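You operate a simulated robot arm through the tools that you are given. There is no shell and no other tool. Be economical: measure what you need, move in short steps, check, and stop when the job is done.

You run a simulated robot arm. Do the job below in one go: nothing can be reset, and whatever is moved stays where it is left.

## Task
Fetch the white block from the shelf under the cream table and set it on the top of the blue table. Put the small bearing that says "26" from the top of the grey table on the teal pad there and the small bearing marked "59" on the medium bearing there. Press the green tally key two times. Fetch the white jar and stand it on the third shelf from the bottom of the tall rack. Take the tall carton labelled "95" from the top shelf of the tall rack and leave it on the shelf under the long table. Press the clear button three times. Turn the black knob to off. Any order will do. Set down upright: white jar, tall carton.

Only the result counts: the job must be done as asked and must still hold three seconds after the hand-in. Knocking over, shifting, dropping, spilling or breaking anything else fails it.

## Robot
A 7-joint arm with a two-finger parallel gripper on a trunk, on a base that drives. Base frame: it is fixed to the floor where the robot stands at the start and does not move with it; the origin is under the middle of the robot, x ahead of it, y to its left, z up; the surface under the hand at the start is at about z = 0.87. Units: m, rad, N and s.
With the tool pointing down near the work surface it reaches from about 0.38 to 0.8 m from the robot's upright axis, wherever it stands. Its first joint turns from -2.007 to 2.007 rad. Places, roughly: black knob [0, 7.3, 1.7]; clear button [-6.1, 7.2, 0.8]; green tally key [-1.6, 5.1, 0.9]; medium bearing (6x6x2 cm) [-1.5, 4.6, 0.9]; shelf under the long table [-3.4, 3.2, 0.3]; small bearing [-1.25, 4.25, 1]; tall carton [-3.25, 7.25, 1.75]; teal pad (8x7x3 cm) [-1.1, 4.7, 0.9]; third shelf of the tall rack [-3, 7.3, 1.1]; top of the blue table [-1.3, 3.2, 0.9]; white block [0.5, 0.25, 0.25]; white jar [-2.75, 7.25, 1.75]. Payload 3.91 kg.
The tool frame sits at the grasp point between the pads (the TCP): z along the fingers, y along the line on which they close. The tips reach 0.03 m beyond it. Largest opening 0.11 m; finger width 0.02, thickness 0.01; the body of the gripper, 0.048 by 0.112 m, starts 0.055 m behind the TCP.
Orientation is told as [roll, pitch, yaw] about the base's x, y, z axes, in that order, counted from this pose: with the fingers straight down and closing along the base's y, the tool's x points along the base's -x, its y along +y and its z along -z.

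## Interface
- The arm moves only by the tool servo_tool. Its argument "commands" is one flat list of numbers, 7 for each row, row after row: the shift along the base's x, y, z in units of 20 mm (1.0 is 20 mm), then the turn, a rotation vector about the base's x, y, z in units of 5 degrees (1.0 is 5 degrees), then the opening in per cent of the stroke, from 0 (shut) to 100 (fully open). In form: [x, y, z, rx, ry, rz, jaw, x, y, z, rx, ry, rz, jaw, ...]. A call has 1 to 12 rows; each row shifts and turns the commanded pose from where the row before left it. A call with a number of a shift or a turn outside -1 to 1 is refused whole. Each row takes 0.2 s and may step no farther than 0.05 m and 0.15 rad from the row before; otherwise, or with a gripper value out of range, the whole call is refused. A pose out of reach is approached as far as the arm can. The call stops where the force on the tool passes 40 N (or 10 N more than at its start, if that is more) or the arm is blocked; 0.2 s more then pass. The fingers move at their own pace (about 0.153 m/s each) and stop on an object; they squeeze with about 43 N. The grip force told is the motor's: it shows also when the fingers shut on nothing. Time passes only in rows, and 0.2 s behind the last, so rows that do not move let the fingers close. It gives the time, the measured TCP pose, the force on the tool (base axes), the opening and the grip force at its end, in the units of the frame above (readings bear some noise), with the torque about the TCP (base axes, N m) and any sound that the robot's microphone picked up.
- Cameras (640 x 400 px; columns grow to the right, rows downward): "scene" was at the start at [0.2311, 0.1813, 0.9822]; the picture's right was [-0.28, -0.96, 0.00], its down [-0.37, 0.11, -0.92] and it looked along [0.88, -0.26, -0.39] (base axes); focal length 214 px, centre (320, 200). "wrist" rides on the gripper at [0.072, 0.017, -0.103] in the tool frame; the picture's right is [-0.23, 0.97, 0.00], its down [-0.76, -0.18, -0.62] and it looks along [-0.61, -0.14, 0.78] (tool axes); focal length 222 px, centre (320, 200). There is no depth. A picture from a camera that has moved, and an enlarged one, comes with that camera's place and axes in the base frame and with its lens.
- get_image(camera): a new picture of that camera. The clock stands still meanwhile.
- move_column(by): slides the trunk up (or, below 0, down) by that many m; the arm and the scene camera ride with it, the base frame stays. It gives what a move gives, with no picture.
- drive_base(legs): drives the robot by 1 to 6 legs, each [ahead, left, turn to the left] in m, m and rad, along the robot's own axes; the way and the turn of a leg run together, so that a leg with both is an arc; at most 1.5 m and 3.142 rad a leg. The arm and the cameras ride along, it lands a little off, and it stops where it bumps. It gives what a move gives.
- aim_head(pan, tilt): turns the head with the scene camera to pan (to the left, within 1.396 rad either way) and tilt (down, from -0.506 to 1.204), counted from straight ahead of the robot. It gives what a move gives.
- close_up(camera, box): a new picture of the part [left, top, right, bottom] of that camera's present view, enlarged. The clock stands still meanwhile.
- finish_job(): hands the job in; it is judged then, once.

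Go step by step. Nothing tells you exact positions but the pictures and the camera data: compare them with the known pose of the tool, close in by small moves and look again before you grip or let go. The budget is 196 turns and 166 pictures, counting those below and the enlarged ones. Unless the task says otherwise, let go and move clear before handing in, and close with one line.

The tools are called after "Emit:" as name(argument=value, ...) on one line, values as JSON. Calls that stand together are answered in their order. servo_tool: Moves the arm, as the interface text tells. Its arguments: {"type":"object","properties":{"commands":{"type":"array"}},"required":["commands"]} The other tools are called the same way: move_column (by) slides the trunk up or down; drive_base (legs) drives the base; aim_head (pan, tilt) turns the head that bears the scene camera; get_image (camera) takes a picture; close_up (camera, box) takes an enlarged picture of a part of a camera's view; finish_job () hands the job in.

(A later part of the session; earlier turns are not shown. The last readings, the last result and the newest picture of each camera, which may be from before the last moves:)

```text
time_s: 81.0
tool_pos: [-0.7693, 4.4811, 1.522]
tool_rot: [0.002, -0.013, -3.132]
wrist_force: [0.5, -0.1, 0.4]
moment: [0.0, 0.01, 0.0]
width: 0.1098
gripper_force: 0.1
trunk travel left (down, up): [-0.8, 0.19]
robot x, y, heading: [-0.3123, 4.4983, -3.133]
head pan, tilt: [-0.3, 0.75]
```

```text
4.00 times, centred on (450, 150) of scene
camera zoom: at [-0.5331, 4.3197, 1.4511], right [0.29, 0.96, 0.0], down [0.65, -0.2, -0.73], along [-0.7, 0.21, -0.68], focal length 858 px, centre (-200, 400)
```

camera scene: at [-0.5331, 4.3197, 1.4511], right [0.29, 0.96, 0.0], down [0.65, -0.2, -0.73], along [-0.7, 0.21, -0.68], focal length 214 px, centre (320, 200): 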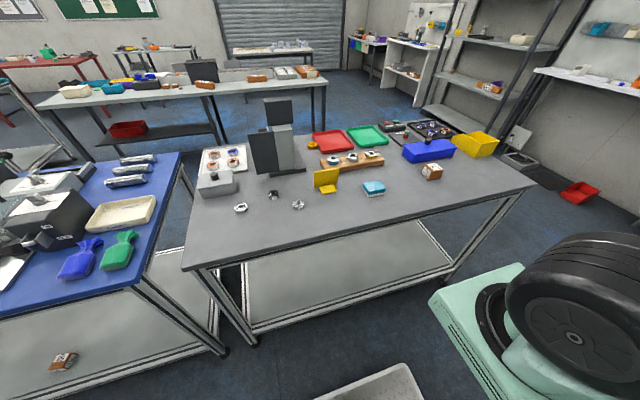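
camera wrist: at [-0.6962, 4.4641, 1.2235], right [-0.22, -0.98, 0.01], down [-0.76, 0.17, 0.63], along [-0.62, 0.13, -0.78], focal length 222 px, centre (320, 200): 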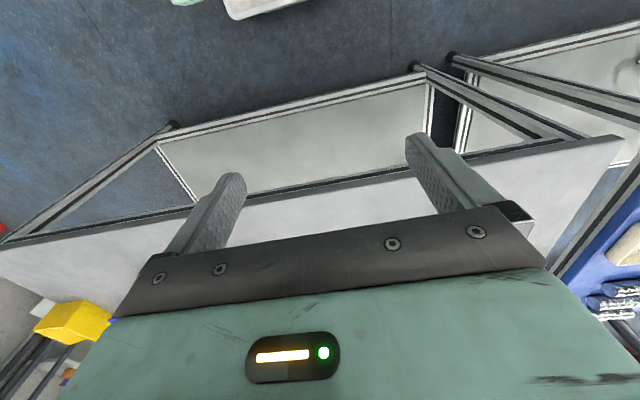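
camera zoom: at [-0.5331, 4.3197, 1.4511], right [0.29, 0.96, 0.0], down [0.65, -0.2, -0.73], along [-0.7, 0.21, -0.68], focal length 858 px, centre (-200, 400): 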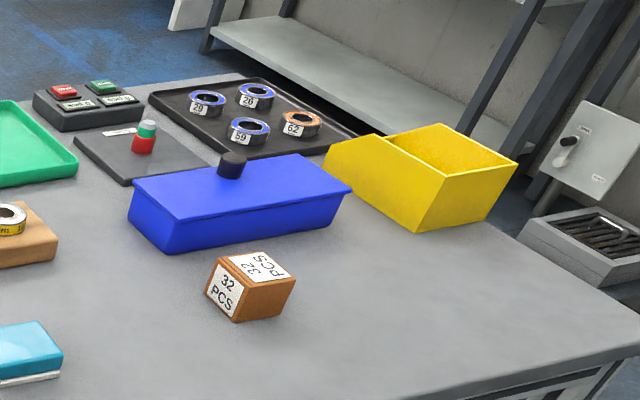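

I take: 59 ≈[-1.14,4.20], 26 ≈[-1.10,4.41], teal pad ≈[-1.09,4.71], the ochre 6 cm ring ≈[-1.51,4.57] as medium bearing, tally keys ≈[-1.62,5.13] (better reached from the table's far side). Move closer and get over bearing 26.

Emit:
drive_base(legs=[[0.18, 0, 0]])

Emit:
move_column(by=-0.35)

Emit:
servo_tool(commands=[-0.9, -0.5, -0.5, 0, 0.15, 0, 100, -0.9, -0.5, -0.5, 0, 0, 0, 100, -0.9, -0.5, -0.5, 0, 0, 0, 100, -0.9, -0.5, -0.5, 0, 0, 0, 100, -0.5, -0.5, -0.5, 0, 0, 0, 100, -0.5, -0.5, -0.5, 0, 0, 0, 100])

Emit:
aim_head(pan=0.0, tilt=0.8)

Emit:
get_image(camera="scene")

Emit:
get_image(camera="wrist")

```text
time_s: 82.5
tool_pos: [-0.9472, 4.4776, 1.5219]
tool_rot: [0.003, -0.014, -3.128]
wrist_force: [0.1, -0.9, 0.8]
moment: [-0.04, 0.01, 0.01]
width: 0.1101
gripper_force: 0.0
trunk travel left (down, up): [-0.8, 0.19]
robot x, y, heading: [-0.4937, 4.5022, -3.129]
head pan, tilt: [-0.3, 0.75]
```

```text
time_s: 85.9
tool_pos: [-0.948, 4.478, 1.1717]
tool_rot: [0.003, -0.011, -3.13]
wrist_force: [-0.7, 0.7, 0.0]
moment: [-0.02, 0.01, -0.03]
width: 0.11
gripper_force: 0.0
trunk travel left (down, up): [-0.45, 0.54]
robot x, y, heading: [-0.4896, 4.4969, -3.129]
head pan, tilt: [-0.3, 0.75]
```

```text
time_s: 87.3
tool_pos: [-1.0383, 4.417, 1.11]
tool_rot: [0.003, -0.024, -3.129]
wrist_force: [0.3, 0.0, -0.2]
moment: [-0.01, 0.02, 0.01]
width: 0.1099
gripper_force: 0.1
trunk travel left (down, up): [-0.45, 0.54]
robot x, y, heading: [-0.4955, 4.4999, -3.136]
head pan, tilt: [-0.3, 0.75]
```

```text
time_s: 88.1
tool_pos: [-1.0397, 4.4174, 1.1106]
tool_rot: [0.001, -0.025, -3.13]
wrist_force: [0.1, 0.0, -0.7]
moment: [-0.01, -0.02, -0.04]
width: 0.11
gripper_force: 0.1
trunk travel left (down, up): [-0.45, 0.54]
robot x, y, heading: [-0.4901, 4.4983, -3.132]
head pan, tilt: [0.0, 0.799]
```

```text
130 pictures are left
camera scene: at [-0.7112, 4.293, 1.0971], right [-0.01, 1.0, 0.0], down [0.72, 0.01, -0.7], along [-0.7, -0.01, -0.72], focal length 214 px, centre (320, 200)
```

scene: 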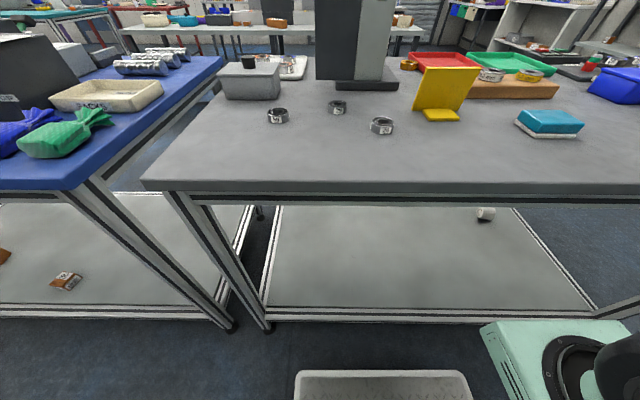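

```text
129 pictures are left
camera wrist: at [-0.9638, 4.4004, 1.2118], right [-0.22, -0.98, 0.01], down [-0.75, 0.17, 0.64], along [-0.63, 0.13, -0.77], focal length 222 px, centre (320, 200)
```

wrist: 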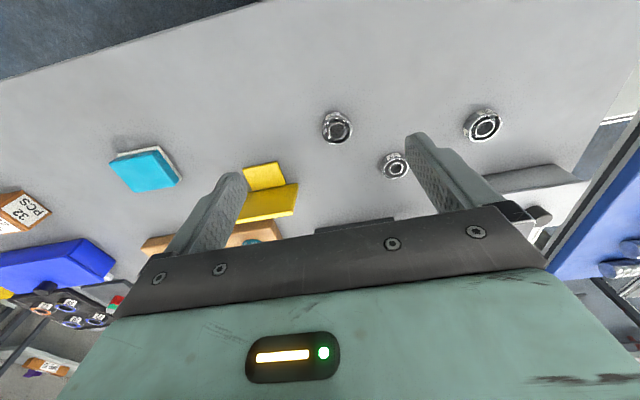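

26 is at [-1.092, 4.400], 59 at [-1.133, 4.200]; both cameras agree. Go down over 26.

Emit:
servo_tool(commands=[-0.65, -0.2, -0.9, 0, -0.29, 0, 100, -0.65, -0.2, -0.9, 0, 0, 0, 100, -0.65, -0.2, -0.9, 0, 0, 0, 100, -0.65, -0.2, -0.9, 0, 0, 0, 100, 0, 0, -1, 0, 0, 0, 100, 0, 0, -1, 0, 0, 0, 100, 0, 0, -1, 0, 0, 0, 100, 0, 0, -0.9, 0, 0, 0, 100])

Emit:
get_image(camera="wrist")

```text
time_s: 89.9
tool_pos: [-1.0905, 4.4015, 0.9612]
tool_rot: [0.004, -0.002, -3.129]
wrist_force: [0.0, 0.3, 0.4]
moment: [0.01, -0.02, 0.01]
width: 0.1101
gripper_force: 0.0
trunk travel left (down, up): [-0.45, 0.54]
robot x, y, heading: [-0.4915, 4.4974, -3.126]
head pan, tilt: [0.0, 0.799]
```

```text
128 pictures are left
camera wrist: at [-1.0173, 4.3854, 1.0641], right [-0.22, -0.98, 0.0], down [-0.76, 0.17, 0.62], along [-0.61, 0.13, -0.78], focal length 222 px, centre (320, 200)
```

wrist: 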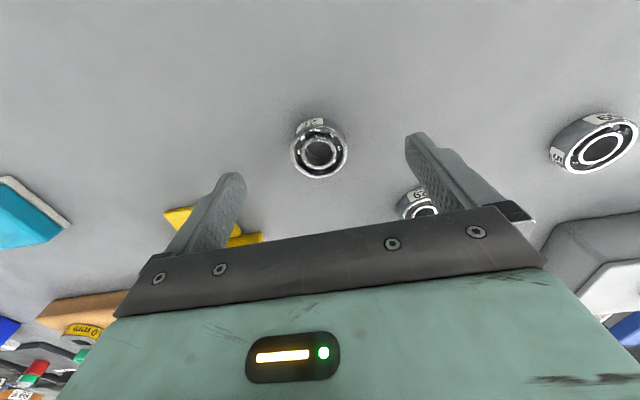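

Centred. Descend and grip.

Emit:
servo_tool(commands=[0, 0, -0.8, 0, 0, 0, 100, 0, 0, -0.8, 0, 0, 0, 100, 0, 0, 0, 0, 0, 0, 70, 0, 0, 0, 0, 0, 0, 20, 0, 0, 0, 0, 0, 0, 20, 0, 0, 0, 0, 0, 0, 20])

Emit:
get_image(camera="wrist")

```text
time_s: 91.3
tool_pos: [-1.0906, 4.4028, 0.9297]
tool_rot: [0.003, -0.001, -3.128]
wrist_force: [-1.3, 6.1, 8.6]
moment: [0.49, 0.03, 0.07]
width: 0.0405
gripper_force: 43.2
trunk travel left (down, up): [-0.45, 0.54]
robot x, y, heading: [-0.494, 4.4997, -3.13]
head pan, tilt: [0.0, 0.799]
```

```text
127 pictures are left
camera wrist: at [-1.0179, 4.3858, 1.0333], right [-0.22, -0.98, 0.0], down [-0.76, 0.17, 0.62], along [-0.61, 0.13, -0.78], focal length 222 px, centre (320, 200)
```

wrist: 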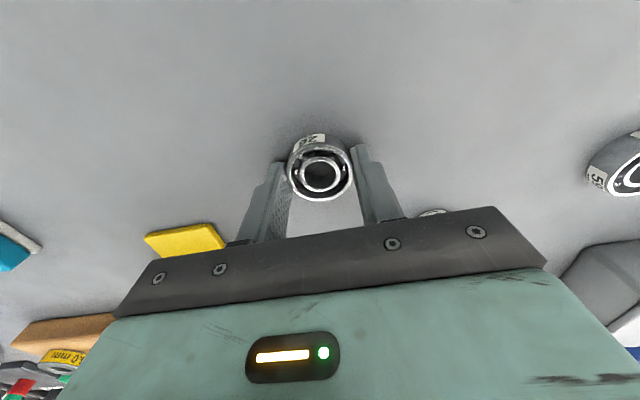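

26 is held (4.05 cm). Lift and carry it above the teal pad.

Emit:
servo_tool(commands=[0, 0, 0.5, 0, 0, 0, 20, 0, 0, 1, 0, 0, 0, 20, 0, 0, 1, 0, 0, 0, 20, 0, 0, 1, 0, 0, 0, 20, 0, 0, 1, 0, 0, 0, 20, 0, 0, 1, 0, 0, 0, 20, 0.1, 1, 0, 0, 0, 0, 20, 0, 1, 0, 0, 0, 0, 20, 0, 1, 0, 0, 0, 0, 20, 0, 1, 0, 0, 0, 0, 20, 0, 1, 0, 0, 0, 0, 20, 0, 1, 0, 0, 0, 0, 20])

Emit:
servo_tool(commands=[0.1, 1, 0, 0, 0, 0, 20, 0, 1, 0, 0, 0, 0, 20, 0, 1, 0, 0, 0, 0, 20, 0, 1, 0, 0, 0, 0, 20, 0, 1, 0, 0, 0, 0, 20, 0, 1, 0, 0, 0, 0, 20, 0, 1, 0, 0, 0, 0, 20, 0, 1, 0, 0, 0, 0, 20])

Emit:
get_image(camera="wrist")

Emit:
get_image(camera="scene")

```text
time_s: 93.9
tool_pos: [-1.0889, 4.5222, 1.039]
tool_rot: [0.003, -0.001, -3.13]
wrist_force: [0.0, -0.3, -0.8]
moment: [0.07, -0.03, 0.0]
width: 0.0406
gripper_force: 43.3
trunk travel left (down, up): [-0.45, 0.54]
robot x, y, heading: [-0.4901, 4.5008, -3.134]
head pan, tilt: [0.0, 0.799]
```

```text
time_s: 95.7
tool_pos: [-1.0879, 4.6815, 1.0403]
tool_rot: [0.002, 0.0, -3.128]
wrist_force: [0.4, 0.0, -0.6]
moment: [-0.01, 0.0, 0.01]
width: 0.0404
gripper_force: 43.1
trunk travel left (down, up): [-0.45, 0.54]
robot x, y, heading: [-0.4952, 4.4985, -3.137]
head pan, tilt: [0.0, 0.799]
```

```text
126 pictures are left
camera wrist: at [-1.0144, 4.6647, 1.1433], right [-0.21, -0.98, 0.0], down [-0.76, 0.17, 0.62], along [-0.61, 0.13, -0.78], focal length 222 px, centre (320, 200)
```

wrist: 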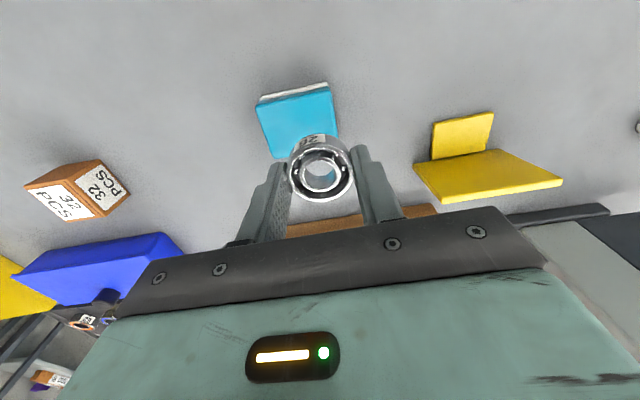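

```text
125 pictures are left
camera scene: at [-0.7112, 4.2929, 1.097], right [-0.01, 1.0, 0.0], down [0.72, 0.01, -0.7], along [-0.7, -0.01, -0.72], focal length 214 px, centre (320, 200)
```

scene: 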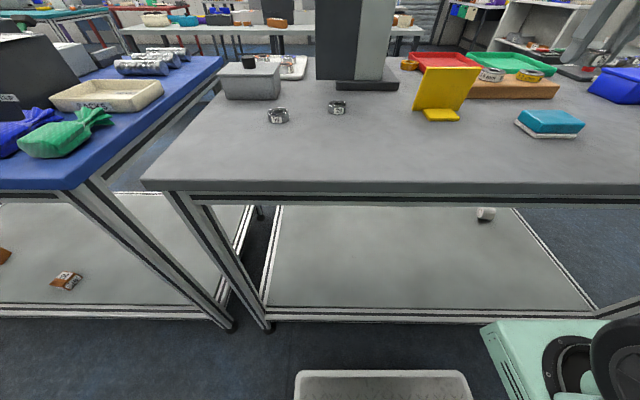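

Pad centre ≈[-1.077, 4.693], top ≈0.93. Descend onto it gently.

Emit:
servo_tool(commands=[0.5, 0.5, -0.8, 0, 0, 0, 20, 0, 0, -1, 0, 0, 0, 20, 0, 0, -1, 0, 0, 0, 20, 0, 0, -0.5, 0, 0, 0, 20, 0, 0, 0, 0, 0, 0, 20])

Emit:
close_up(camera="scene", box=[480, 70, 640, 170])

Emit:
get_image(camera="wrist")

```text
time_s: 96.9
tool_pos: [-1.078, 4.6937, 0.9736]
tool_rot: [0.003, 0.0, -3.129]
wrist_force: [-0.1, -0.4, -1.3]
moment: [0.0, -0.02, -0.01]
width: 0.0408
gripper_force: 43.1
trunk travel left (down, up): [-0.45, 0.54]
robot x, y, heading: [-0.4915, 4.4962, -3.128]
head pan, tilt: [0.0, 0.799]
```

```text
4.00 times, centred on (560, 120) of scene
camera zoom: at [-0.7113, 4.293, 1.097], right [-0.01, 1.0, 0.0], down [0.72, 0.01, -0.7], along [-0.7, -0.01, -0.72], focal length 858 px, centre (-640, 520)
```

zoom: 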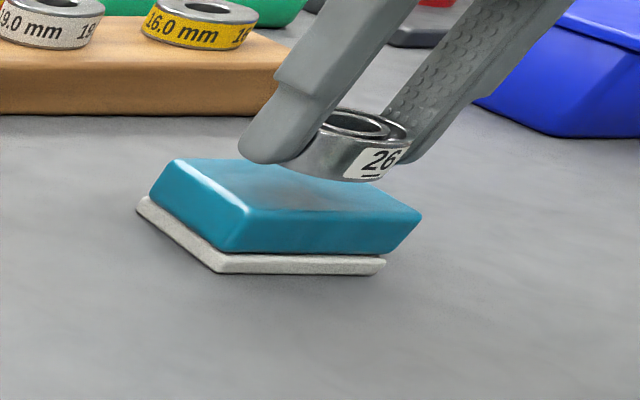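

```text
123 pictures are left
camera wrist: at [-1.0049, 4.676, 1.0765], right [-0.22, -0.98, 0.0], down [-0.76, 0.17, 0.62], along [-0.61, 0.13, -0.78], focal length 222 px, centre (320, 200)
```

wrist: 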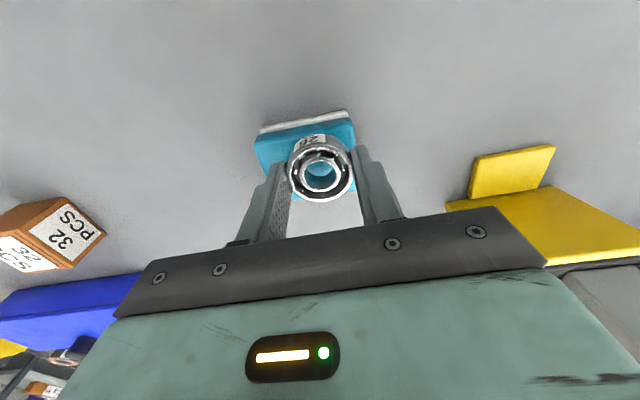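

The two cameras differ by ~2 cm laterally; check with an enlarged wrist view before lowering.

Emit:
close_up(camera="wrist", box=[230, 90, 390, 210])

```text
3.33 times, centred on (310, 150) of wrist
camera zoom: at [-1.0049, 4.676, 1.0765], right [-0.22, -0.98, 0.0], down [-0.76, 0.17, 0.62], along [-0.61, 0.13, -0.78], focal length 740 px, centre (353, 367)
```

zoom: 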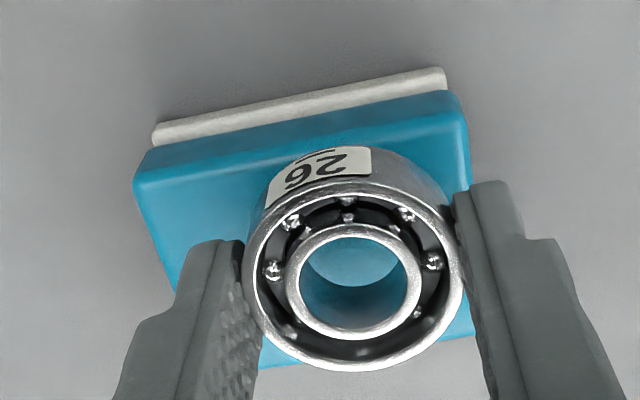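

The wrist view puts the pad centre at [-1.09, 4.697]. Shift 12 mm inward and lower until contact.

Emit:
servo_tool(commands=[-0.6, 0.1, 0, 0, 0, 0, 20, 0, 0, -0.25, 0, 0, 0, 20, 0, 0, -0.2, 0, 0, 0, 20, 0, 0, -0.15, 0, 0, 0, 20, 0, 0, -0.1, 0, 0, 0, 20, 0, 0, 0, 0, 0, 0, 20])

Emit:
close_up(camera="wrist", box=[230, 90, 390, 210])

Emit:
close_up(camera="scene", box=[480, 70, 640, 170])

```text
time_s: 98.3
tool_pos: [-1.0903, 4.6934, 0.9597]
tool_rot: [0.003, 0.001, -3.129]
wrist_force: [0.6, 0.5, -0.9]
moment: [0.0, 0.03, -0.01]
width: 0.0404
gripper_force: 43.0
trunk travel left (down, up): [-0.45, 0.54]
robot x, y, heading: [-0.4964, 4.4992, -3.13]
head pan, tilt: [0.0, 0.799]
```

```text
3.33 times, centred on (310, 150) of wrist
camera zoom: at [-1.0167, 4.6773, 1.062], right [-0.22, -0.98, 0.0], down [-0.76, 0.17, 0.62], along [-0.61, 0.13, -0.78], focal length 740 px, centre (353, 367)
```

zoom: 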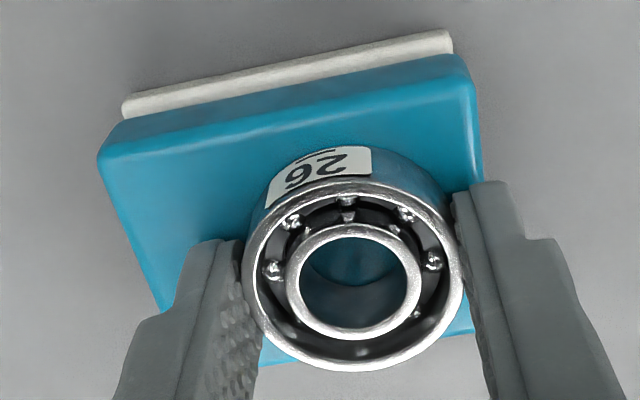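

```text
4.00 times, centred on (560, 120) of scene
camera zoom: at [-0.7113, 4.293, 1.097], right [-0.01, 1.0, 0.0], down [0.72, 0.01, -0.7], along [-0.7, -0.01, -0.72], focal length 858 px, centre (-640, 520)
```

zoom: 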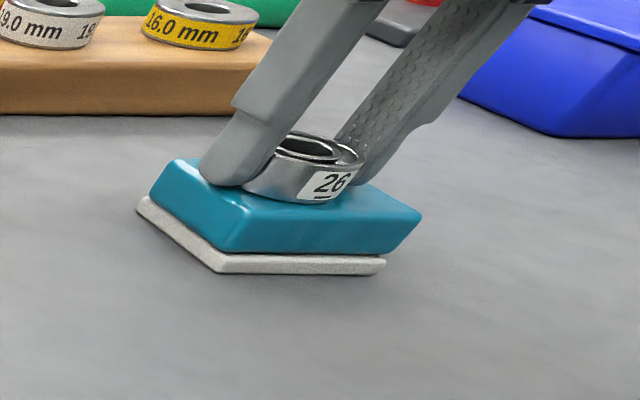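

Both cameras now agree the bearing is nearly centred. A 5 mm tweak, then touch down.

Emit:
servo_tool(commands=[0.25, 0.25, 0, 0, 0, 0, 20, 0, 0, -0.1, 0, 0, 0, 20, 0, 0, -0.1, 0, 0, 0, 20, 0, 0, -0.1, 0, 0, 0, 20, 0, 0, -0.1, 0, 0, 0, 20])

```text
time_s: 99.3
tool_pos: [-1.0851, 4.6981, 0.9574]
tool_rot: [0.0, -0.011, -3.129]
wrist_force: [3.7, -0.3, 19.3]
moment: [-0.01, -0.37, -0.03]
width: 0.0406
gripper_force: 42.6
trunk travel left (down, up): [-0.45, 0.54]
robot x, y, heading: [-0.4901, 4.4977, -3.136]
head pan, tilt: [0.0, 0.799]
stopped in row 5: the force on the tool passed its limit at 44 N (the readings are from after the stop); the commanded pose is now the measured one
```

Touched down. Release and lift.

Emit:
servo_tool(commands=[0, 0, 0.1, 0, 0, 0, 20, 0, 0, 0, 0, 0, 0, 65, 0, 0, 0, 0, 0, 0, 65, 0, 0, 0.8, 0, 0, 0, 65, 0, 0, 1, 0, 0, 0, 65, 0, 0, 1, 0, 0, 0, 65, 0, 0, 1, 0, 0, 0, 65, 0, 0, 1, 0, 0, 0, 100])

Emit:
close_up(camera="scene", box=[480, 70, 640, 170])

```text
time_s: 101.1
tool_pos: [-1.0857, 4.7011, 1.0553]
tool_rot: [0.003, -0.007, -3.13]
wrist_force: [-0.6, -0.5, 0.9]
moment: [-0.02, -0.02, -0.01]
width: 0.1101
gripper_force: 0.1
trunk travel left (down, up): [-0.45, 0.54]
robot x, y, heading: [-0.4906, 4.4996, -3.134]
head pan, tilt: [0.0, 0.799]
```

```text
4.00 times, centred on (560, 120) of scene
camera zoom: at [-0.7112, 4.293, 1.097], right [-0.01, 1.0, 0.0], down [0.72, 0.01, -0.7], along [-0.7, -0.01, -0.72], focal length 858 px, centre (-640, 520)
```

zoom: 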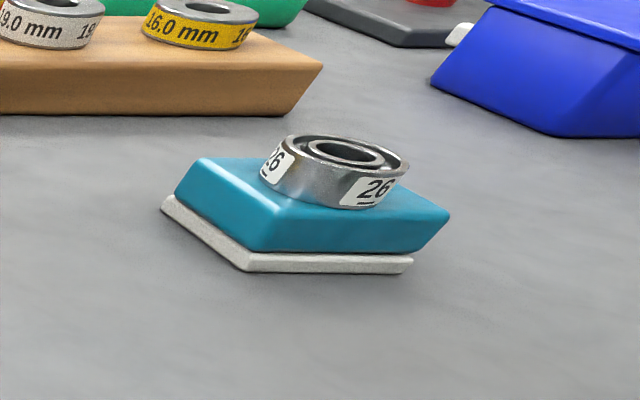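

Bearing 26 rests flat on the pad (the pad slid a few millimetres). Now go for 59.

Emit:
servo_tool(commands=[0, -1, 0, 0, 0, 0, 100, 0, -1, 0, 0, 0, 0, 100, 0, -1, 0, 0, 0, 0, 100, 0, -1, 0, 0, 0, 0, 100, 0, -1, 0, 0, 0, 0, 100, 0, -1, 0, 0, 0, 0, 100, 0, -1, 0, 0, 0, 0, 100, 0, -1, 0, 0, 0, 0, 100, 0, -1, 0, 0, 0, 0, 100, 0, -1, 0, 0, 0, 0, 100, 0, -1, 0, 0, 0, 0, 100, 0, -1, 0, 0, 0, 0, 100])

Emit:
servo_tool(commands=[-0.2, -1, 0, 0, 0, 0, 100, -0.2, -1, 0, 0, 0, 0, 100, -0.2, -1, 0, 0, 0, 0, 100, -0.2, -1, 0, 0, 0, 0, 100, -0.2, -1, 0, 0, 0, 0, 100, -0.2, -1, 0, 0, 0, 0, 100, -0.2, -1, 0, 0, 0, 0, 100, -0.2, -1, 0, 0, 0, 0, 100, -0.2, -1, 0, 0, 0, 0, 100, -0.2, -1, -1, 0, 0, 0, 100, -0.2, -1, -1, 0, 0, 0, 100, -0.1, -1, -1, 0, 0, 0, 100])

Emit:
get_image(camera="wrist")

```text
time_s: 103.7
tool_pos: [-1.0863, 4.4588, 1.054]
tool_rot: [0.002, -0.007, -3.129]
wrist_force: [-0.6, -0.1, -0.3]
moment: [-0.01, -0.01, 0.04]
width: 0.1099
gripper_force: 0.0
trunk travel left (down, up): [-0.45, 0.54]
robot x, y, heading: [-0.4901, 4.4983, -3.13]
head pan, tilt: [0.0, 0.799]
```

```text
time_s: 106.3
tool_pos: [-1.1311, 4.2202, 0.9949]
tool_rot: [0.002, -0.007, -3.13]
wrist_force: [-0.6, 0.0, 0.0]
moment: [0.0, 0.01, 0.01]
width: 0.1102
gripper_force: 0.0
trunk travel left (down, up): [-0.45, 0.54]
robot x, y, heading: [-0.4923, 4.496, -3.129]
head pan, tilt: [0.0, 0.799]
```

```text
118 pictures are left
camera wrist: at [-1.0569, 4.2039, 1.0979], right [-0.22, -0.98, 0.0], down [-0.76, 0.17, 0.63], along [-0.61, 0.13, -0.78], focal length 222 px, centre (320, 200)
```

wrist: 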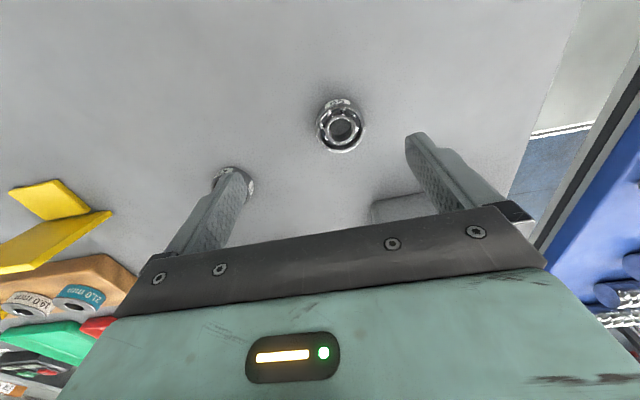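

59 at [-1.130, 4.201]; 29 stays outside the fingers. Descend and grip.

Emit:
servo_tool(commands=[0.05, -0.95, 0, 0, 0, 0, 100, 0, 0, -1, 0, 0, 0, 100, 0, 0, -1, 0, 0, 0, 100, 0, 0, -1, 0, 0, 0, 100, 0, 0, -0.15, 0, 0, 0, 100, 0, 0, 0, 0, 0, 0, 70, 0, 0, 0, 0, 0, 0, 20, 0, 0, 0, 0, 0, 0, 20, 0, 0, 0, 0, 0, 0, 20])

Emit:
get_image(camera="wrist")

```text
time_s: 108.3
tool_pos: [-1.1303, 4.2003, 0.9319]
tool_rot: [0.002, -0.007, -3.129]
wrist_force: [-0.4, 0.0, -0.3]
moment: [-0.01, 0.01, -0.02]
width: 0.0404
gripper_force: 43.2
trunk travel left (down, up): [-0.45, 0.54]
robot x, y, heading: [-0.4921, 4.4976, -3.133]
head pan, tilt: [0.0, 0.799]
```

```text
117 pictures are left
camera wrist: at [-1.0562, 4.1839, 1.0337], right [-0.22, -0.98, 0.0], down [-0.76, 0.17, 0.63], along [-0.61, 0.13, -0.78], focal length 222 px, centre (320, 200)
```

wrist: 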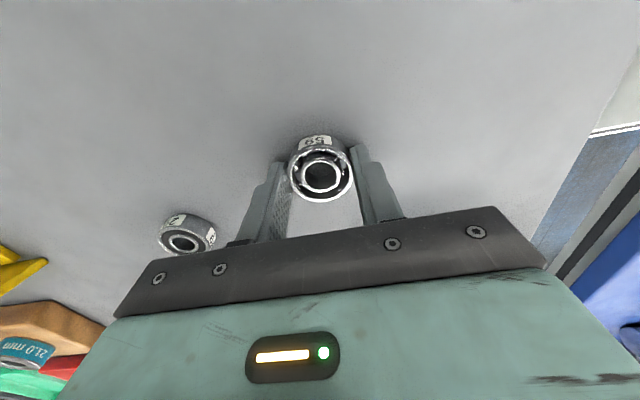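

59 is held. Lift, retract, back into the aisle and look toward the far end for the way around.

Emit:
servo_tool(commands=[0, 0, 1, 0, 0, 0, 20, 0, 0, 1, 0, 0, 0, 20, 0, 0, 1, 0, 0, 0, 20, 0, 0, 1, 0, 0, 0, 20, 1, 0.8, 1, 0, 0, 0, 20, 1, 0.8, 0, 0, 0, 0, 20, 1, 0.8, 0, 0, 0, 0, 20, 1, 0.8, 0, 0, 0, 0, 20, 1, 0.8, 0, 0, 0, 0, 20, 1, 0.8, 0, 0, 0, 0, 20, 1, 0.8, 0, 0, 0, 0, 20])

Emit:
drive_base(legs=[[-0.2, 0, -0.01], [0, -1.45, 0]])

Emit:
move_column(by=0.3)

Emit:
aim_head(pan=0.1, tilt=0.5)

Emit:
get_image(camera="scene")

```text
time_s: 110.7
tool_pos: [-0.9909, 4.3129, 1.0323]
tool_rot: [0.002, -0.007, -3.13]
wrist_force: [0.7, 0.1, -0.8]
moment: [0.05, -0.03, 0.01]
width: 0.0403
gripper_force: 43.2
trunk travel left (down, up): [-0.45, 0.54]
robot x, y, heading: [-0.4897, 4.4988, -3.135]
head pan, tilt: [0.0, 0.799]
```

```text
time_s: 119.0
tool_pos: [-0.7945, 5.7404, 1.0304]
tool_rot: [0.001, -0.006, 3.138]
wrist_force: [0.6, -0.2, -1.0]
moment: [0.03, -0.01, -0.02]
width: 0.0404
gripper_force: 42.7
trunk travel left (down, up): [-0.45, 0.54]
robot x, y, heading: [-0.2903, 5.9193, 3.134]
head pan, tilt: [0.0, 0.799]
```

```text
time_s: 122.0
tool_pos: [-0.7945, 5.7415, 1.3321]
tool_rot: [0.002, -0.007, 3.138]
wrist_force: [-0.3, -0.1, -1.0]
moment: [-0.03, -0.01, -0.01]
width: 0.04
gripper_force: 42.8
trunk travel left (down, up): [-0.75, 0.24]
robot x, y, heading: [-0.2903, 5.9194, 3.14]
head pan, tilt: [0.0, 0.799]
```

```text
time_s: 122.8
tool_pos: [-0.7937, 5.7408, 1.3311]
tool_rot: [0.001, -0.007, 3.137]
wrist_force: [0.8, 0.2, 0.0]
moment: [0.0, 0.0, 0.04]
width: 0.04
gripper_force: 42.9
trunk travel left (down, up): [-0.75, 0.24]
robot x, y, heading: [-0.2907, 5.9215, 3.136]
head pan, tilt: [0.099, 0.499]
```

```text
116 pictures are left
camera scene: at [-0.5246, 5.7079, 1.4229], right [-0.09, 1.0, 0.0], down [0.48, 0.05, -0.88], along [-0.87, -0.08, -0.48], focal length 214 px, centre (320, 200)
```

scene: 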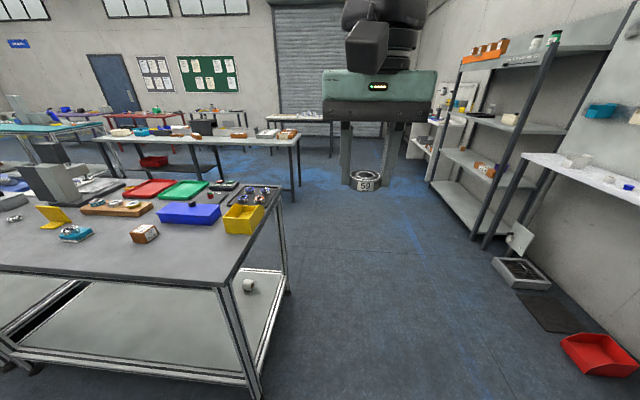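

The way round is open. Drive to the far side, turning in the open area.

Emit:
drive_base(legs=[[1.45, 0, 0], [0.45, 0, 0], [0, 0, 3.14]])

Emit:
aim_head(pan=-0.7, tilt=0.6)

Emit:
get_image(camera="scene")

```text
time_s: 139.6
tool_pos: [-1.668, 6.1106, 1.3315]
tool_rot: [0.003, -0.007, 0.001]
wrist_force: [-0.5, 1.0, -0.4]
moment: [0.02, 0.02, 0.02]
width: 0.0403
gripper_force: 43.3
trunk travel left (down, up): [-0.75, 0.24]
robot x, y, heading: [-2.1743, 5.9282, 0.001]
head pan, tilt: [0.099, 0.499]
```

```text
time_s: 140.7
tool_pos: [-1.6677, 6.1103, 1.3316]
tool_rot: [0.002, -0.006, -0.001]
wrist_force: [0.0, 0.7, -0.5]
moment: [-0.01, -0.01, 0.01]
width: 0.0401
gripper_force: 42.9
trunk travel left (down, up): [-0.75, 0.24]
robot x, y, heading: [-2.1712, 5.9329, 0.0]
head pan, tilt: [-0.7, 0.6]
```

```text
115 pictures are left
camera scene: at [-1.9601, 6.0805, 1.4139], right [-0.64, -0.77, 0.0], down [-0.43, 0.36, -0.83], along [0.63, -0.53, -0.56], focal length 214 px, centre (320, 200)
```

scene: 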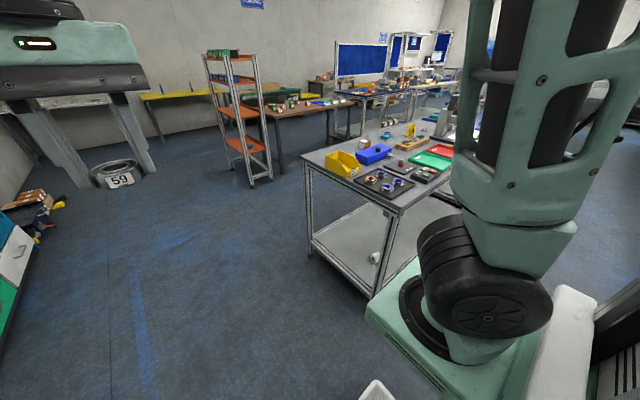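

Far edge of the grey table is at x≈−1.66. Strafe right along it.

Emit:
drive_base(legs=[[0, -1.35, 0]])

Emit:
aim_head(pan=0.1, tilt=0.75)

Emit:
get_image(camera="scene")

Emit:
get_image(camera="wrist")

```text
time_s: 147.4
tool_pos: [-1.669, 4.7728, 1.3315]
tool_rot: [0.001, -0.006, -0.004]
wrist_force: [-1.2, -0.6, -0.8]
moment: [-0.02, 0.02, 0.0]
width: 0.0404
gripper_force: 42.9
trunk travel left (down, up): [-0.75, 0.24]
robot x, y, heading: [-2.1721, 4.5968, -0.004]
head pan, tilt: [-0.7, 0.6]
```

```text
time_s: 148.5
tool_pos: [-1.6696, 4.7727, 1.3319]
tool_rot: [0.002, -0.006, -0.004]
wrist_force: [-0.4, 0.5, -0.7]
moment: [0.01, 0.01, -0.01]
width: 0.0404
gripper_force: 43.3
trunk travel left (down, up): [-0.75, 0.24]
robot x, y, heading: [-2.1743, 4.594, -0.01]
head pan, tilt: [0.099, 0.75]
```

```text
114 pictures are left
camera scene: at [-1.9476, 4.8097, 1.401], right [0.09, -1.0, 0.0], down [-0.68, -0.06, -0.73], along [0.73, 0.07, -0.68], focal length 214 px, centre (320, 200)
```

scene: 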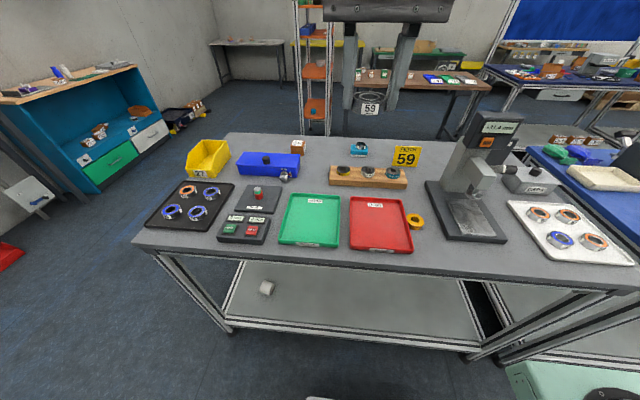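

```text
113 pictures are left
camera wrist: at [-1.7428, 4.79, 1.4347], right [0.23, 0.97, 0.0], down [0.76, -0.18, 0.63], along [0.61, -0.14, -0.78], focal length 222 px, centre (320, 200)
```

wrist: 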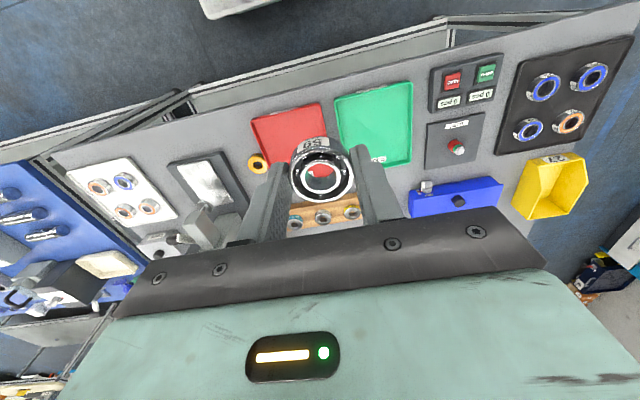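

Emit:
close_up(camera="scene", box=[320, 140, 480, 260])

Emit:
close_up(camera="scene", box=[130, 150, 290, 250])

```text
3.33 times, centred on (400, 200) of scene
camera zoom: at [-1.9476, 4.8097, 1.401], right [0.09, -1.0, 0.0], down [-0.68, -0.06, -0.73], along [0.73, 0.07, -0.68], focal length 715 px, centre (53, 200)
```

zoom: 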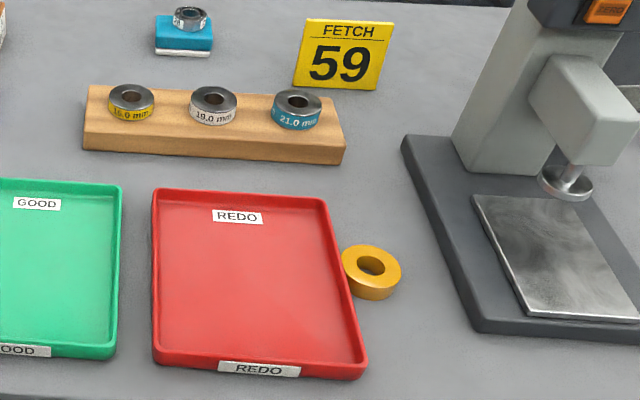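

```text
4.00 times, centred on (210, 200) of scene
camera zoom: at [-1.9476, 4.8097, 1.401], right [0.09, -1.0, 0.0], down [-0.68, -0.06, -0.73], along [0.73, 0.07, -0.68], focal length 858 px, centre (760, 200)
```

zoom: 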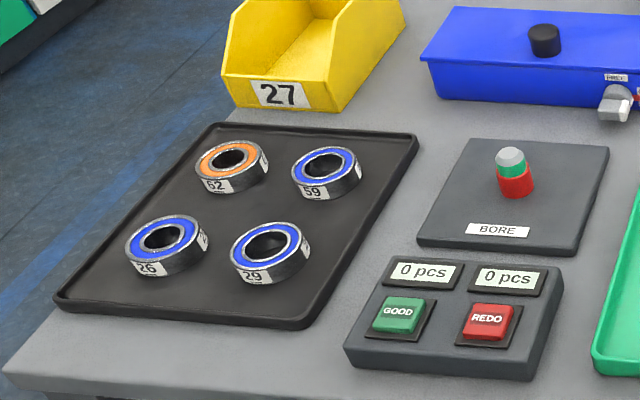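

The ochre ring at ≈[-1.49, 4.56] is the medium bearing, between the red tray and the press. I'll turn the tool 90° (closing along x, camera to the tray side) so that the fingers clear both.

Emit:
move_column(by=-0.25)

Emit:
servo_tool(commands=[0.5, -0.6, 0, 0, 0, -1, 20, 0.5, -0.6, 0, 0, 0, -1, 20, 0.5, -0.6, 0, 0, 0, -1, 20, 0.5, -0.6, 0, 0, 0, -1, 20, 0.5, -0.6, 0, 0, 0, -1, 20, 0.5, -0.6, 0, 0, 0, -1, 20, 0.5, -0.6, 0, 0, 0, -1, 20, 0.5, -0.6, 0, 0, 0, -1, 20, 0.5, -0.6, 0, 0, 0, -1, 20, 0.5, -0.6, 0, 0, 0, -1, 20, 0.5, -0.6, 0, 0, 0, -1, 20, 0.5, -0.6, 0, 0, 0, -1, 20])

Emit:
servo_tool(commands=[0.5, -0.6, 0, 0, 0, -1, 20, 0.5, -0.6, 0, 0, 0, -1, 20, 0.5, -0.6, 0, 0, 0, -1, 20, 0.5, -0.6, 0, 0, 0, -1, 20, 0.5, -0.6, 0, 0, 0, -1, 20, 0.5, -0.6, 0, 0, 0, -1, 20])

Emit:
get_image(camera="scene")

Emit:
get_image(camera="wrist")

```text
time_s: 151.1
tool_pos: [-1.6703, 4.7735, 1.082]
tool_rot: [0.002, -0.008, -0.003]
wrist_force: [0.7, 0.7, -2.0]
moment: [-0.01, -0.03, -0.01]
width: 0.0403
gripper_force: 42.6
trunk travel left (down, up): [-0.5, 0.49]
robot x, y, heading: [-2.1701, 4.5927, 0.001]
head pan, tilt: [0.099, 0.75]
```

```text
time_s: 153.7
tool_pos: [-1.5519, 4.6295, 1.0817]
tool_rot: [0.002, -0.007, -1.054]
wrist_force: [-0.1, 0.6, -0.8]
moment: [0.01, 0.02, 0.01]
width: 0.0401
gripper_force: 43.3
trunk travel left (down, up): [-0.5, 0.49]
robot x, y, heading: [-2.1711, 4.5934, -0.003]
head pan, tilt: [0.099, 0.75]
```

```text
time_s: 155.1
tool_pos: [-1.4904, 4.5573, 1.0816]
tool_rot: [0.001, -0.007, -1.576]
wrist_force: [0.0, -0.1, -0.5]
moment: [0.0, 0.01, -0.03]
width: 0.0403
gripper_force: 43.0
trunk travel left (down, up): [-0.5, 0.49]
robot x, y, heading: [-2.1736, 4.5934, -0.001]
head pan, tilt: [0.099, 0.75]
```

```text
110 pictures are left
camera scene: at [-1.9477, 4.8098, 1.151], right [0.1, -1.0, 0.0], down [-0.68, -0.06, -0.73], along [0.73, 0.07, -0.68], focal length 214 px, centre (320, 200)
```

scene: 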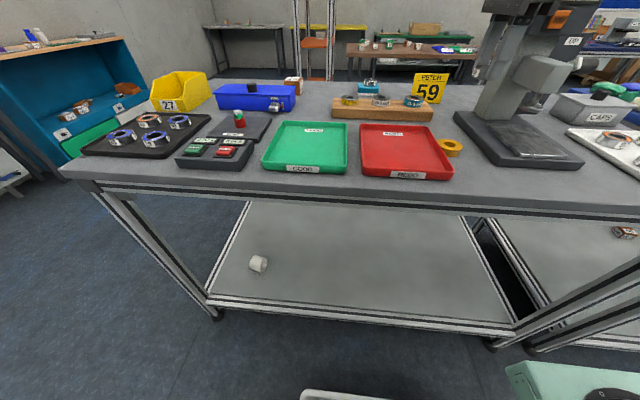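

```text
109 pictures are left
camera wrist: at [-1.4725, 4.6294, 1.184], right [0.97, -0.23, 0.0], down [-0.18, -0.76, 0.63], along [-0.14, -0.61, -0.78], focal length 222 px, centre (320, 200)
```

wrist: 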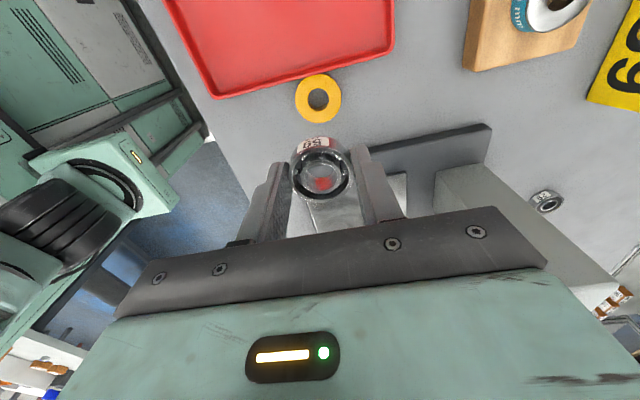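

I check the gripper against the press in an enlarged scene view before lowering.

Emit:
close_up(camera="scene", box=[400, 0, 600, 180])

```text
2.22 times, centred on (500, 90) of scene
camera zoom: at [-1.9477, 4.8098, 1.151], right [0.1, -1.0, 0.0], down [-0.68, -0.06, -0.73], along [0.73, 0.07, -0.68], focal length 477 px, centre (-80, 444)
```

zoom: 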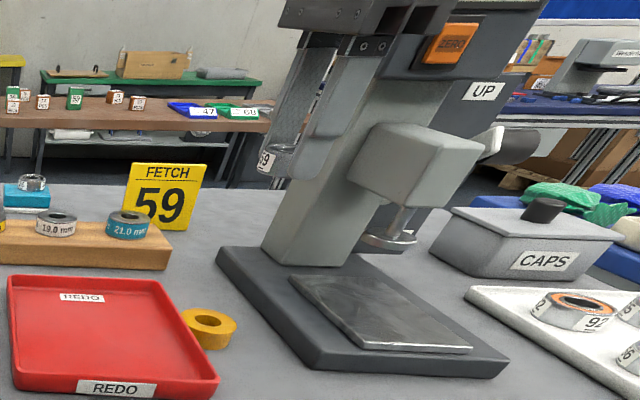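

Gripper and bearing are in front of the press, clear. Lower above the ring.

Emit:
servo_tool(commands=[0, 0.3, -1, 0, 0, 0, 20, 0, 0, -1, 0, 0, 0, 20, 0, 0, -1, 0, 0, 0, 20, 0, 0, -1, 0, 0, 0, 20, 0, 0, -1, 0, 0, 0, 20, 0, 0, -0.5, 0, 0, 0, 20, 0, 0, 0, 0, 0, 0, 20])

Emit:
close_up(camera="wrist", box=[230, 90, 390, 210])

Emit:
close_up(camera="scene", box=[400, 80, 560, 180])

```text
time_s: 156.7
tool_pos: [-1.4898, 4.5633, 0.9715]
tool_rot: [0.0, -0.007, -1.576]
wrist_force: [0.0, 0.5, 0.2]
moment: [-0.04, -0.01, 0.0]
width: 0.0405
gripper_force: 43.1
trunk travel left (down, up): [-0.5, 0.49]
robot x, y, heading: [-2.1748, 4.5955, -0.004]
head pan, tilt: [0.099, 0.75]
```

```text
3.33 times, centred on (310, 150) of wrist
camera zoom: at [-1.4729, 4.6364, 1.0744], right [0.97, -0.23, 0.0], down [-0.18, -0.76, 0.63], along [-0.14, -0.61, -0.78], focal length 740 px, centre (353, 367)
```

zoom: 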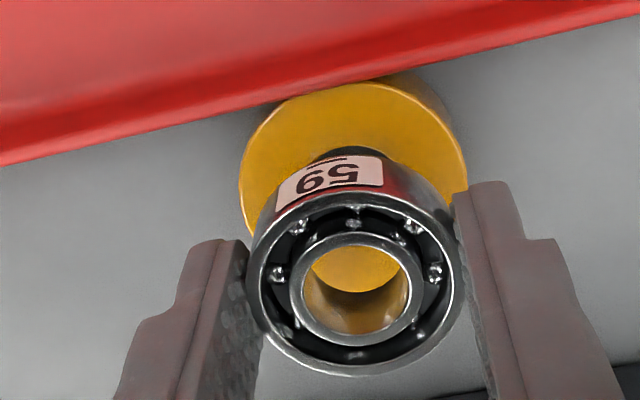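

```text
4.00 times, centred on (480, 130) of scene
camera zoom: at [-1.9476, 4.8097, 1.151], right [0.1, -1.0, 0.0], down [-0.68, -0.06, -0.73], along [0.73, 0.07, -0.68], focal length 858 px, centre (-320, 480)
```

zoom: 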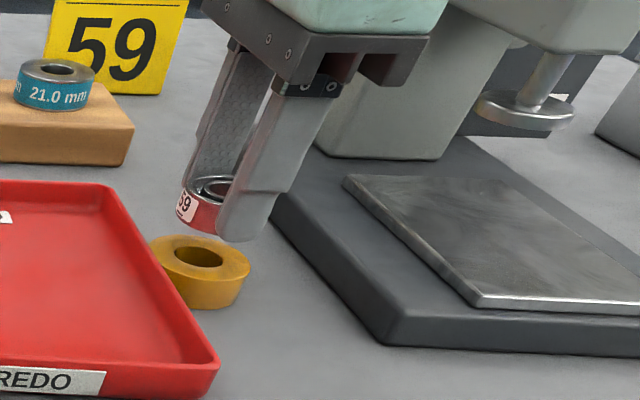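

Ring centre reads [-1.488, 4.568]; nudge 5 mm and lower until contact.

Emit:
servo_tool(commands=[0.05, 0.25, 0, 0, 0, 0, 20, 0, 0, -0.3, 0, 0, 0, 20, 0, 0, -0.3, 0, 0, 0, 20, 0, 0, 0, 0, 0, 0, 20])

Emit:
close_up(camera="wrist", box=[230, 90, 390, 210])

Emit:
close_up(camera="scene", box=[400, 80, 560, 180])

```text
time_s: 157.7
tool_pos: [-1.4882, 4.5689, 0.9605]
tool_rot: [0.002, -0.006, -1.575]
wrist_force: [-0.2, -0.3, -1.4]
moment: [0.01, -0.02, 0.01]
width: 0.0402
gripper_force: 43.0
trunk travel left (down, up): [-0.5, 0.49]
robot x, y, heading: [-2.1744, 4.5943, -0.004]
head pan, tilt: [0.099, 0.75]
```

```text
3.33 times, centred on (310, 150) of wrist
camera zoom: at [-1.4714, 4.6413, 1.0628], right [0.97, -0.23, 0.0], down [-0.18, -0.76, 0.63], along [-0.14, -0.61, -0.78], focal length 740 px, centre (353, 367)
```

zoom: 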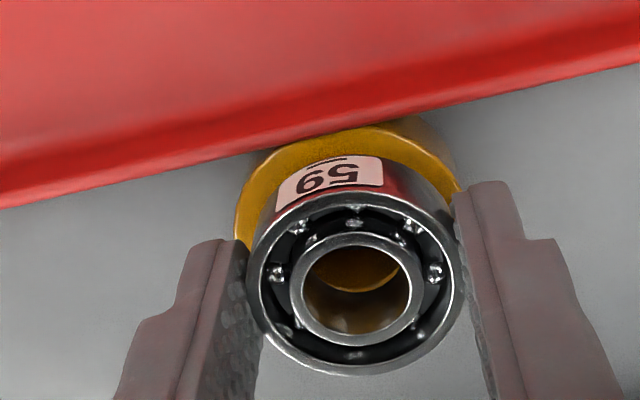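

```text
4.00 times, centred on (480, 130) of scene
camera zoom: at [-1.9476, 4.8097, 1.151], right [0.1, -1.0, 0.0], down [-0.68, -0.06, -0.73], along [0.73, 0.07, -0.68], focal length 858 px, centre (-320, 480)
```

zoom: 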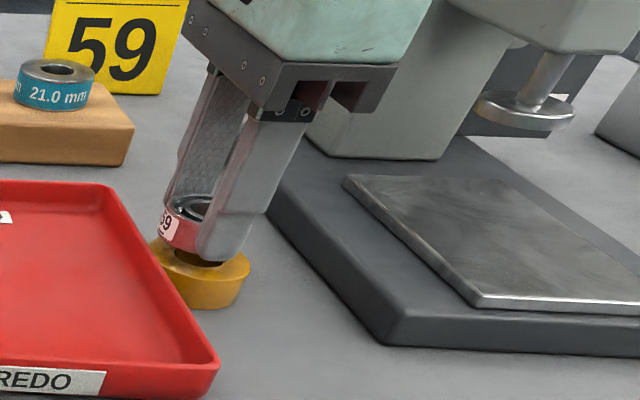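

Concentric to within a few mm. Touch down and release.

Emit:
servo_tool(commands=[0, 0, -0.15, 0, 0, 0, 20, 0, 0, -0.1, 0, 0, 0, 20, 0, 0, -0.1, 0, 0, 0, 20, 0, 0, -0.1, 0, 0, 0, 20, 0, 0, -0.1, 0, 0, 0, 20])

```text
time_s: 158.9
tool_pos: [-1.49, 4.5689, 0.9492]
tool_rot: [0.002, -0.005, -1.573]
wrist_force: [-0.7, 0.7, 1.7]
moment: [0.01, 0.05, -0.03]
width: 0.0402
gripper_force: 43.3
trunk travel left (down, up): [-0.5, 0.49]
robot x, y, heading: [-2.1726, 4.5945, -0.011]
head pan, tilt: [0.099, 0.75]
```

Emit:
servo_tool(commands=[0, 0, -0.1, 0, 0, 0, 20, 0, 0, -0.1, 0, 0, 0, 20])

Emit:
close_up(camera="scene", box=[400, 80, 560, 180])

```text
time_s: 159.5
tool_pos: [-1.4896, 4.5689, 0.9507]
tool_rot: [0.009, -0.007, -1.575]
wrist_force: [1.6, 0.5, 35.1]
moment: [-0.18, 0.15, -0.02]
width: 0.0404
gripper_force: 42.6
trunk travel left (down, up): [-0.5, 0.49]
robot x, y, heading: [-2.175, 4.5935, -0.002]
head pan, tilt: [0.099, 0.75]
```

```text
4.00 times, centred on (480, 130) of scene
camera zoom: at [-1.9486, 4.8098, 1.1519], right [0.1, -1.0, 0.0], down [-0.68, -0.06, -0.73], along [0.73, 0.07, -0.68], focal length 858 px, centre (-320, 480)
```

zoom: 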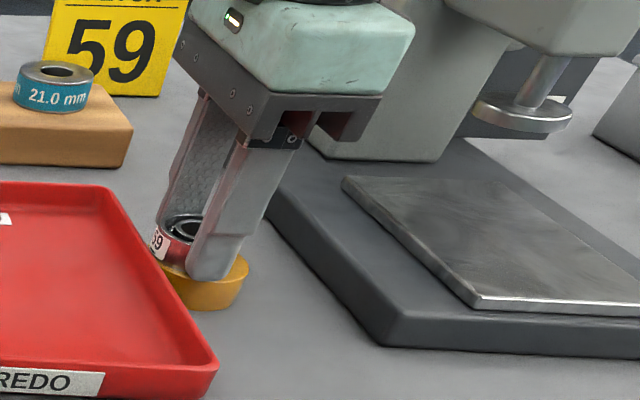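

Contact confirmed. Relieve the load, open, and lift.

Emit:
servo_tool(commands=[0, 0, 0.12, 0, 0, 0, 20, 0, 0, 0, 0, 0, 0, 20, 0, 0, 0, 0, 0, 0, 55, 0, 0, 0, 0, 0, 0, 55, 0, 0, 0.5, 0, 0, 0, 55, 0, 0, 1, 0, 0, 0, 55, 0, 0, 1, 0, 0, 0, 55, 0, 0, 1, 0, 0, 0, 55, 0, 0, 1, 0, 0, 0, 55, 0, 0, 1, 0, 0, 0, 55, 0, 0, 1, 0, 0, 0, 55])

Emit:
close_up(camera="scene", box=[400, 80, 560, 180])

Emit:
get_image(camera="wrist")

```text
time_s: 161.9
tool_pos: [-1.4903, 4.5687, 1.0763]
tool_rot: [0.001, -0.007, -1.575]
wrist_force: [-0.2, -0.9, -0.4]
moment: [0.0, 0.0, 0.02]
width: 0.0606
gripper_force: 0.1
trunk travel left (down, up): [-0.5, 0.49]
robot x, y, heading: [-2.1699, 4.5966, -0.002]
head pan, tilt: [0.099, 0.75]
```

```text
4.00 times, centred on (480, 130) of scene
camera zoom: at [-1.9475, 4.8097, 1.151], right [0.1, -1.0, 0.0], down [-0.68, -0.06, -0.73], along [0.73, 0.07, -0.68], focal length 858 px, centre (-320, 480)
```

zoom: 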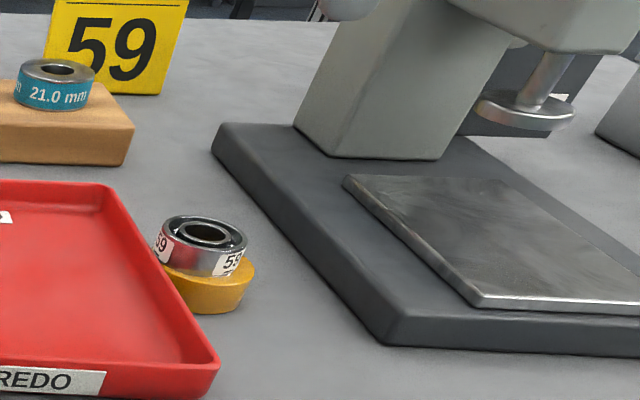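

```text
101 pictures are left
camera wrist: at [-1.4727, 4.641, 1.1797], right [0.97, -0.23, 0.0], down [-0.18, -0.76, 0.63], along [-0.14, -0.61, -0.78], focal length 222 px, centre (320, 200)
```

wrist: 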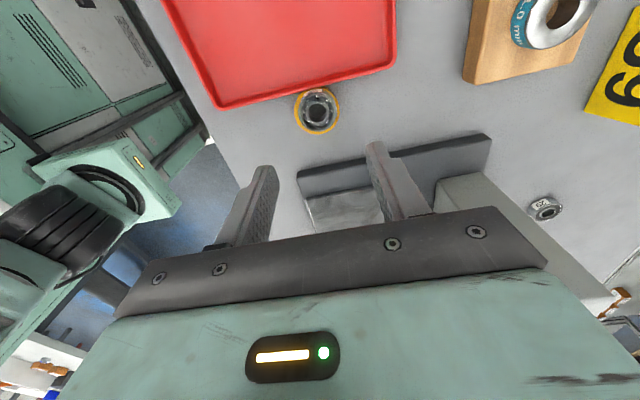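

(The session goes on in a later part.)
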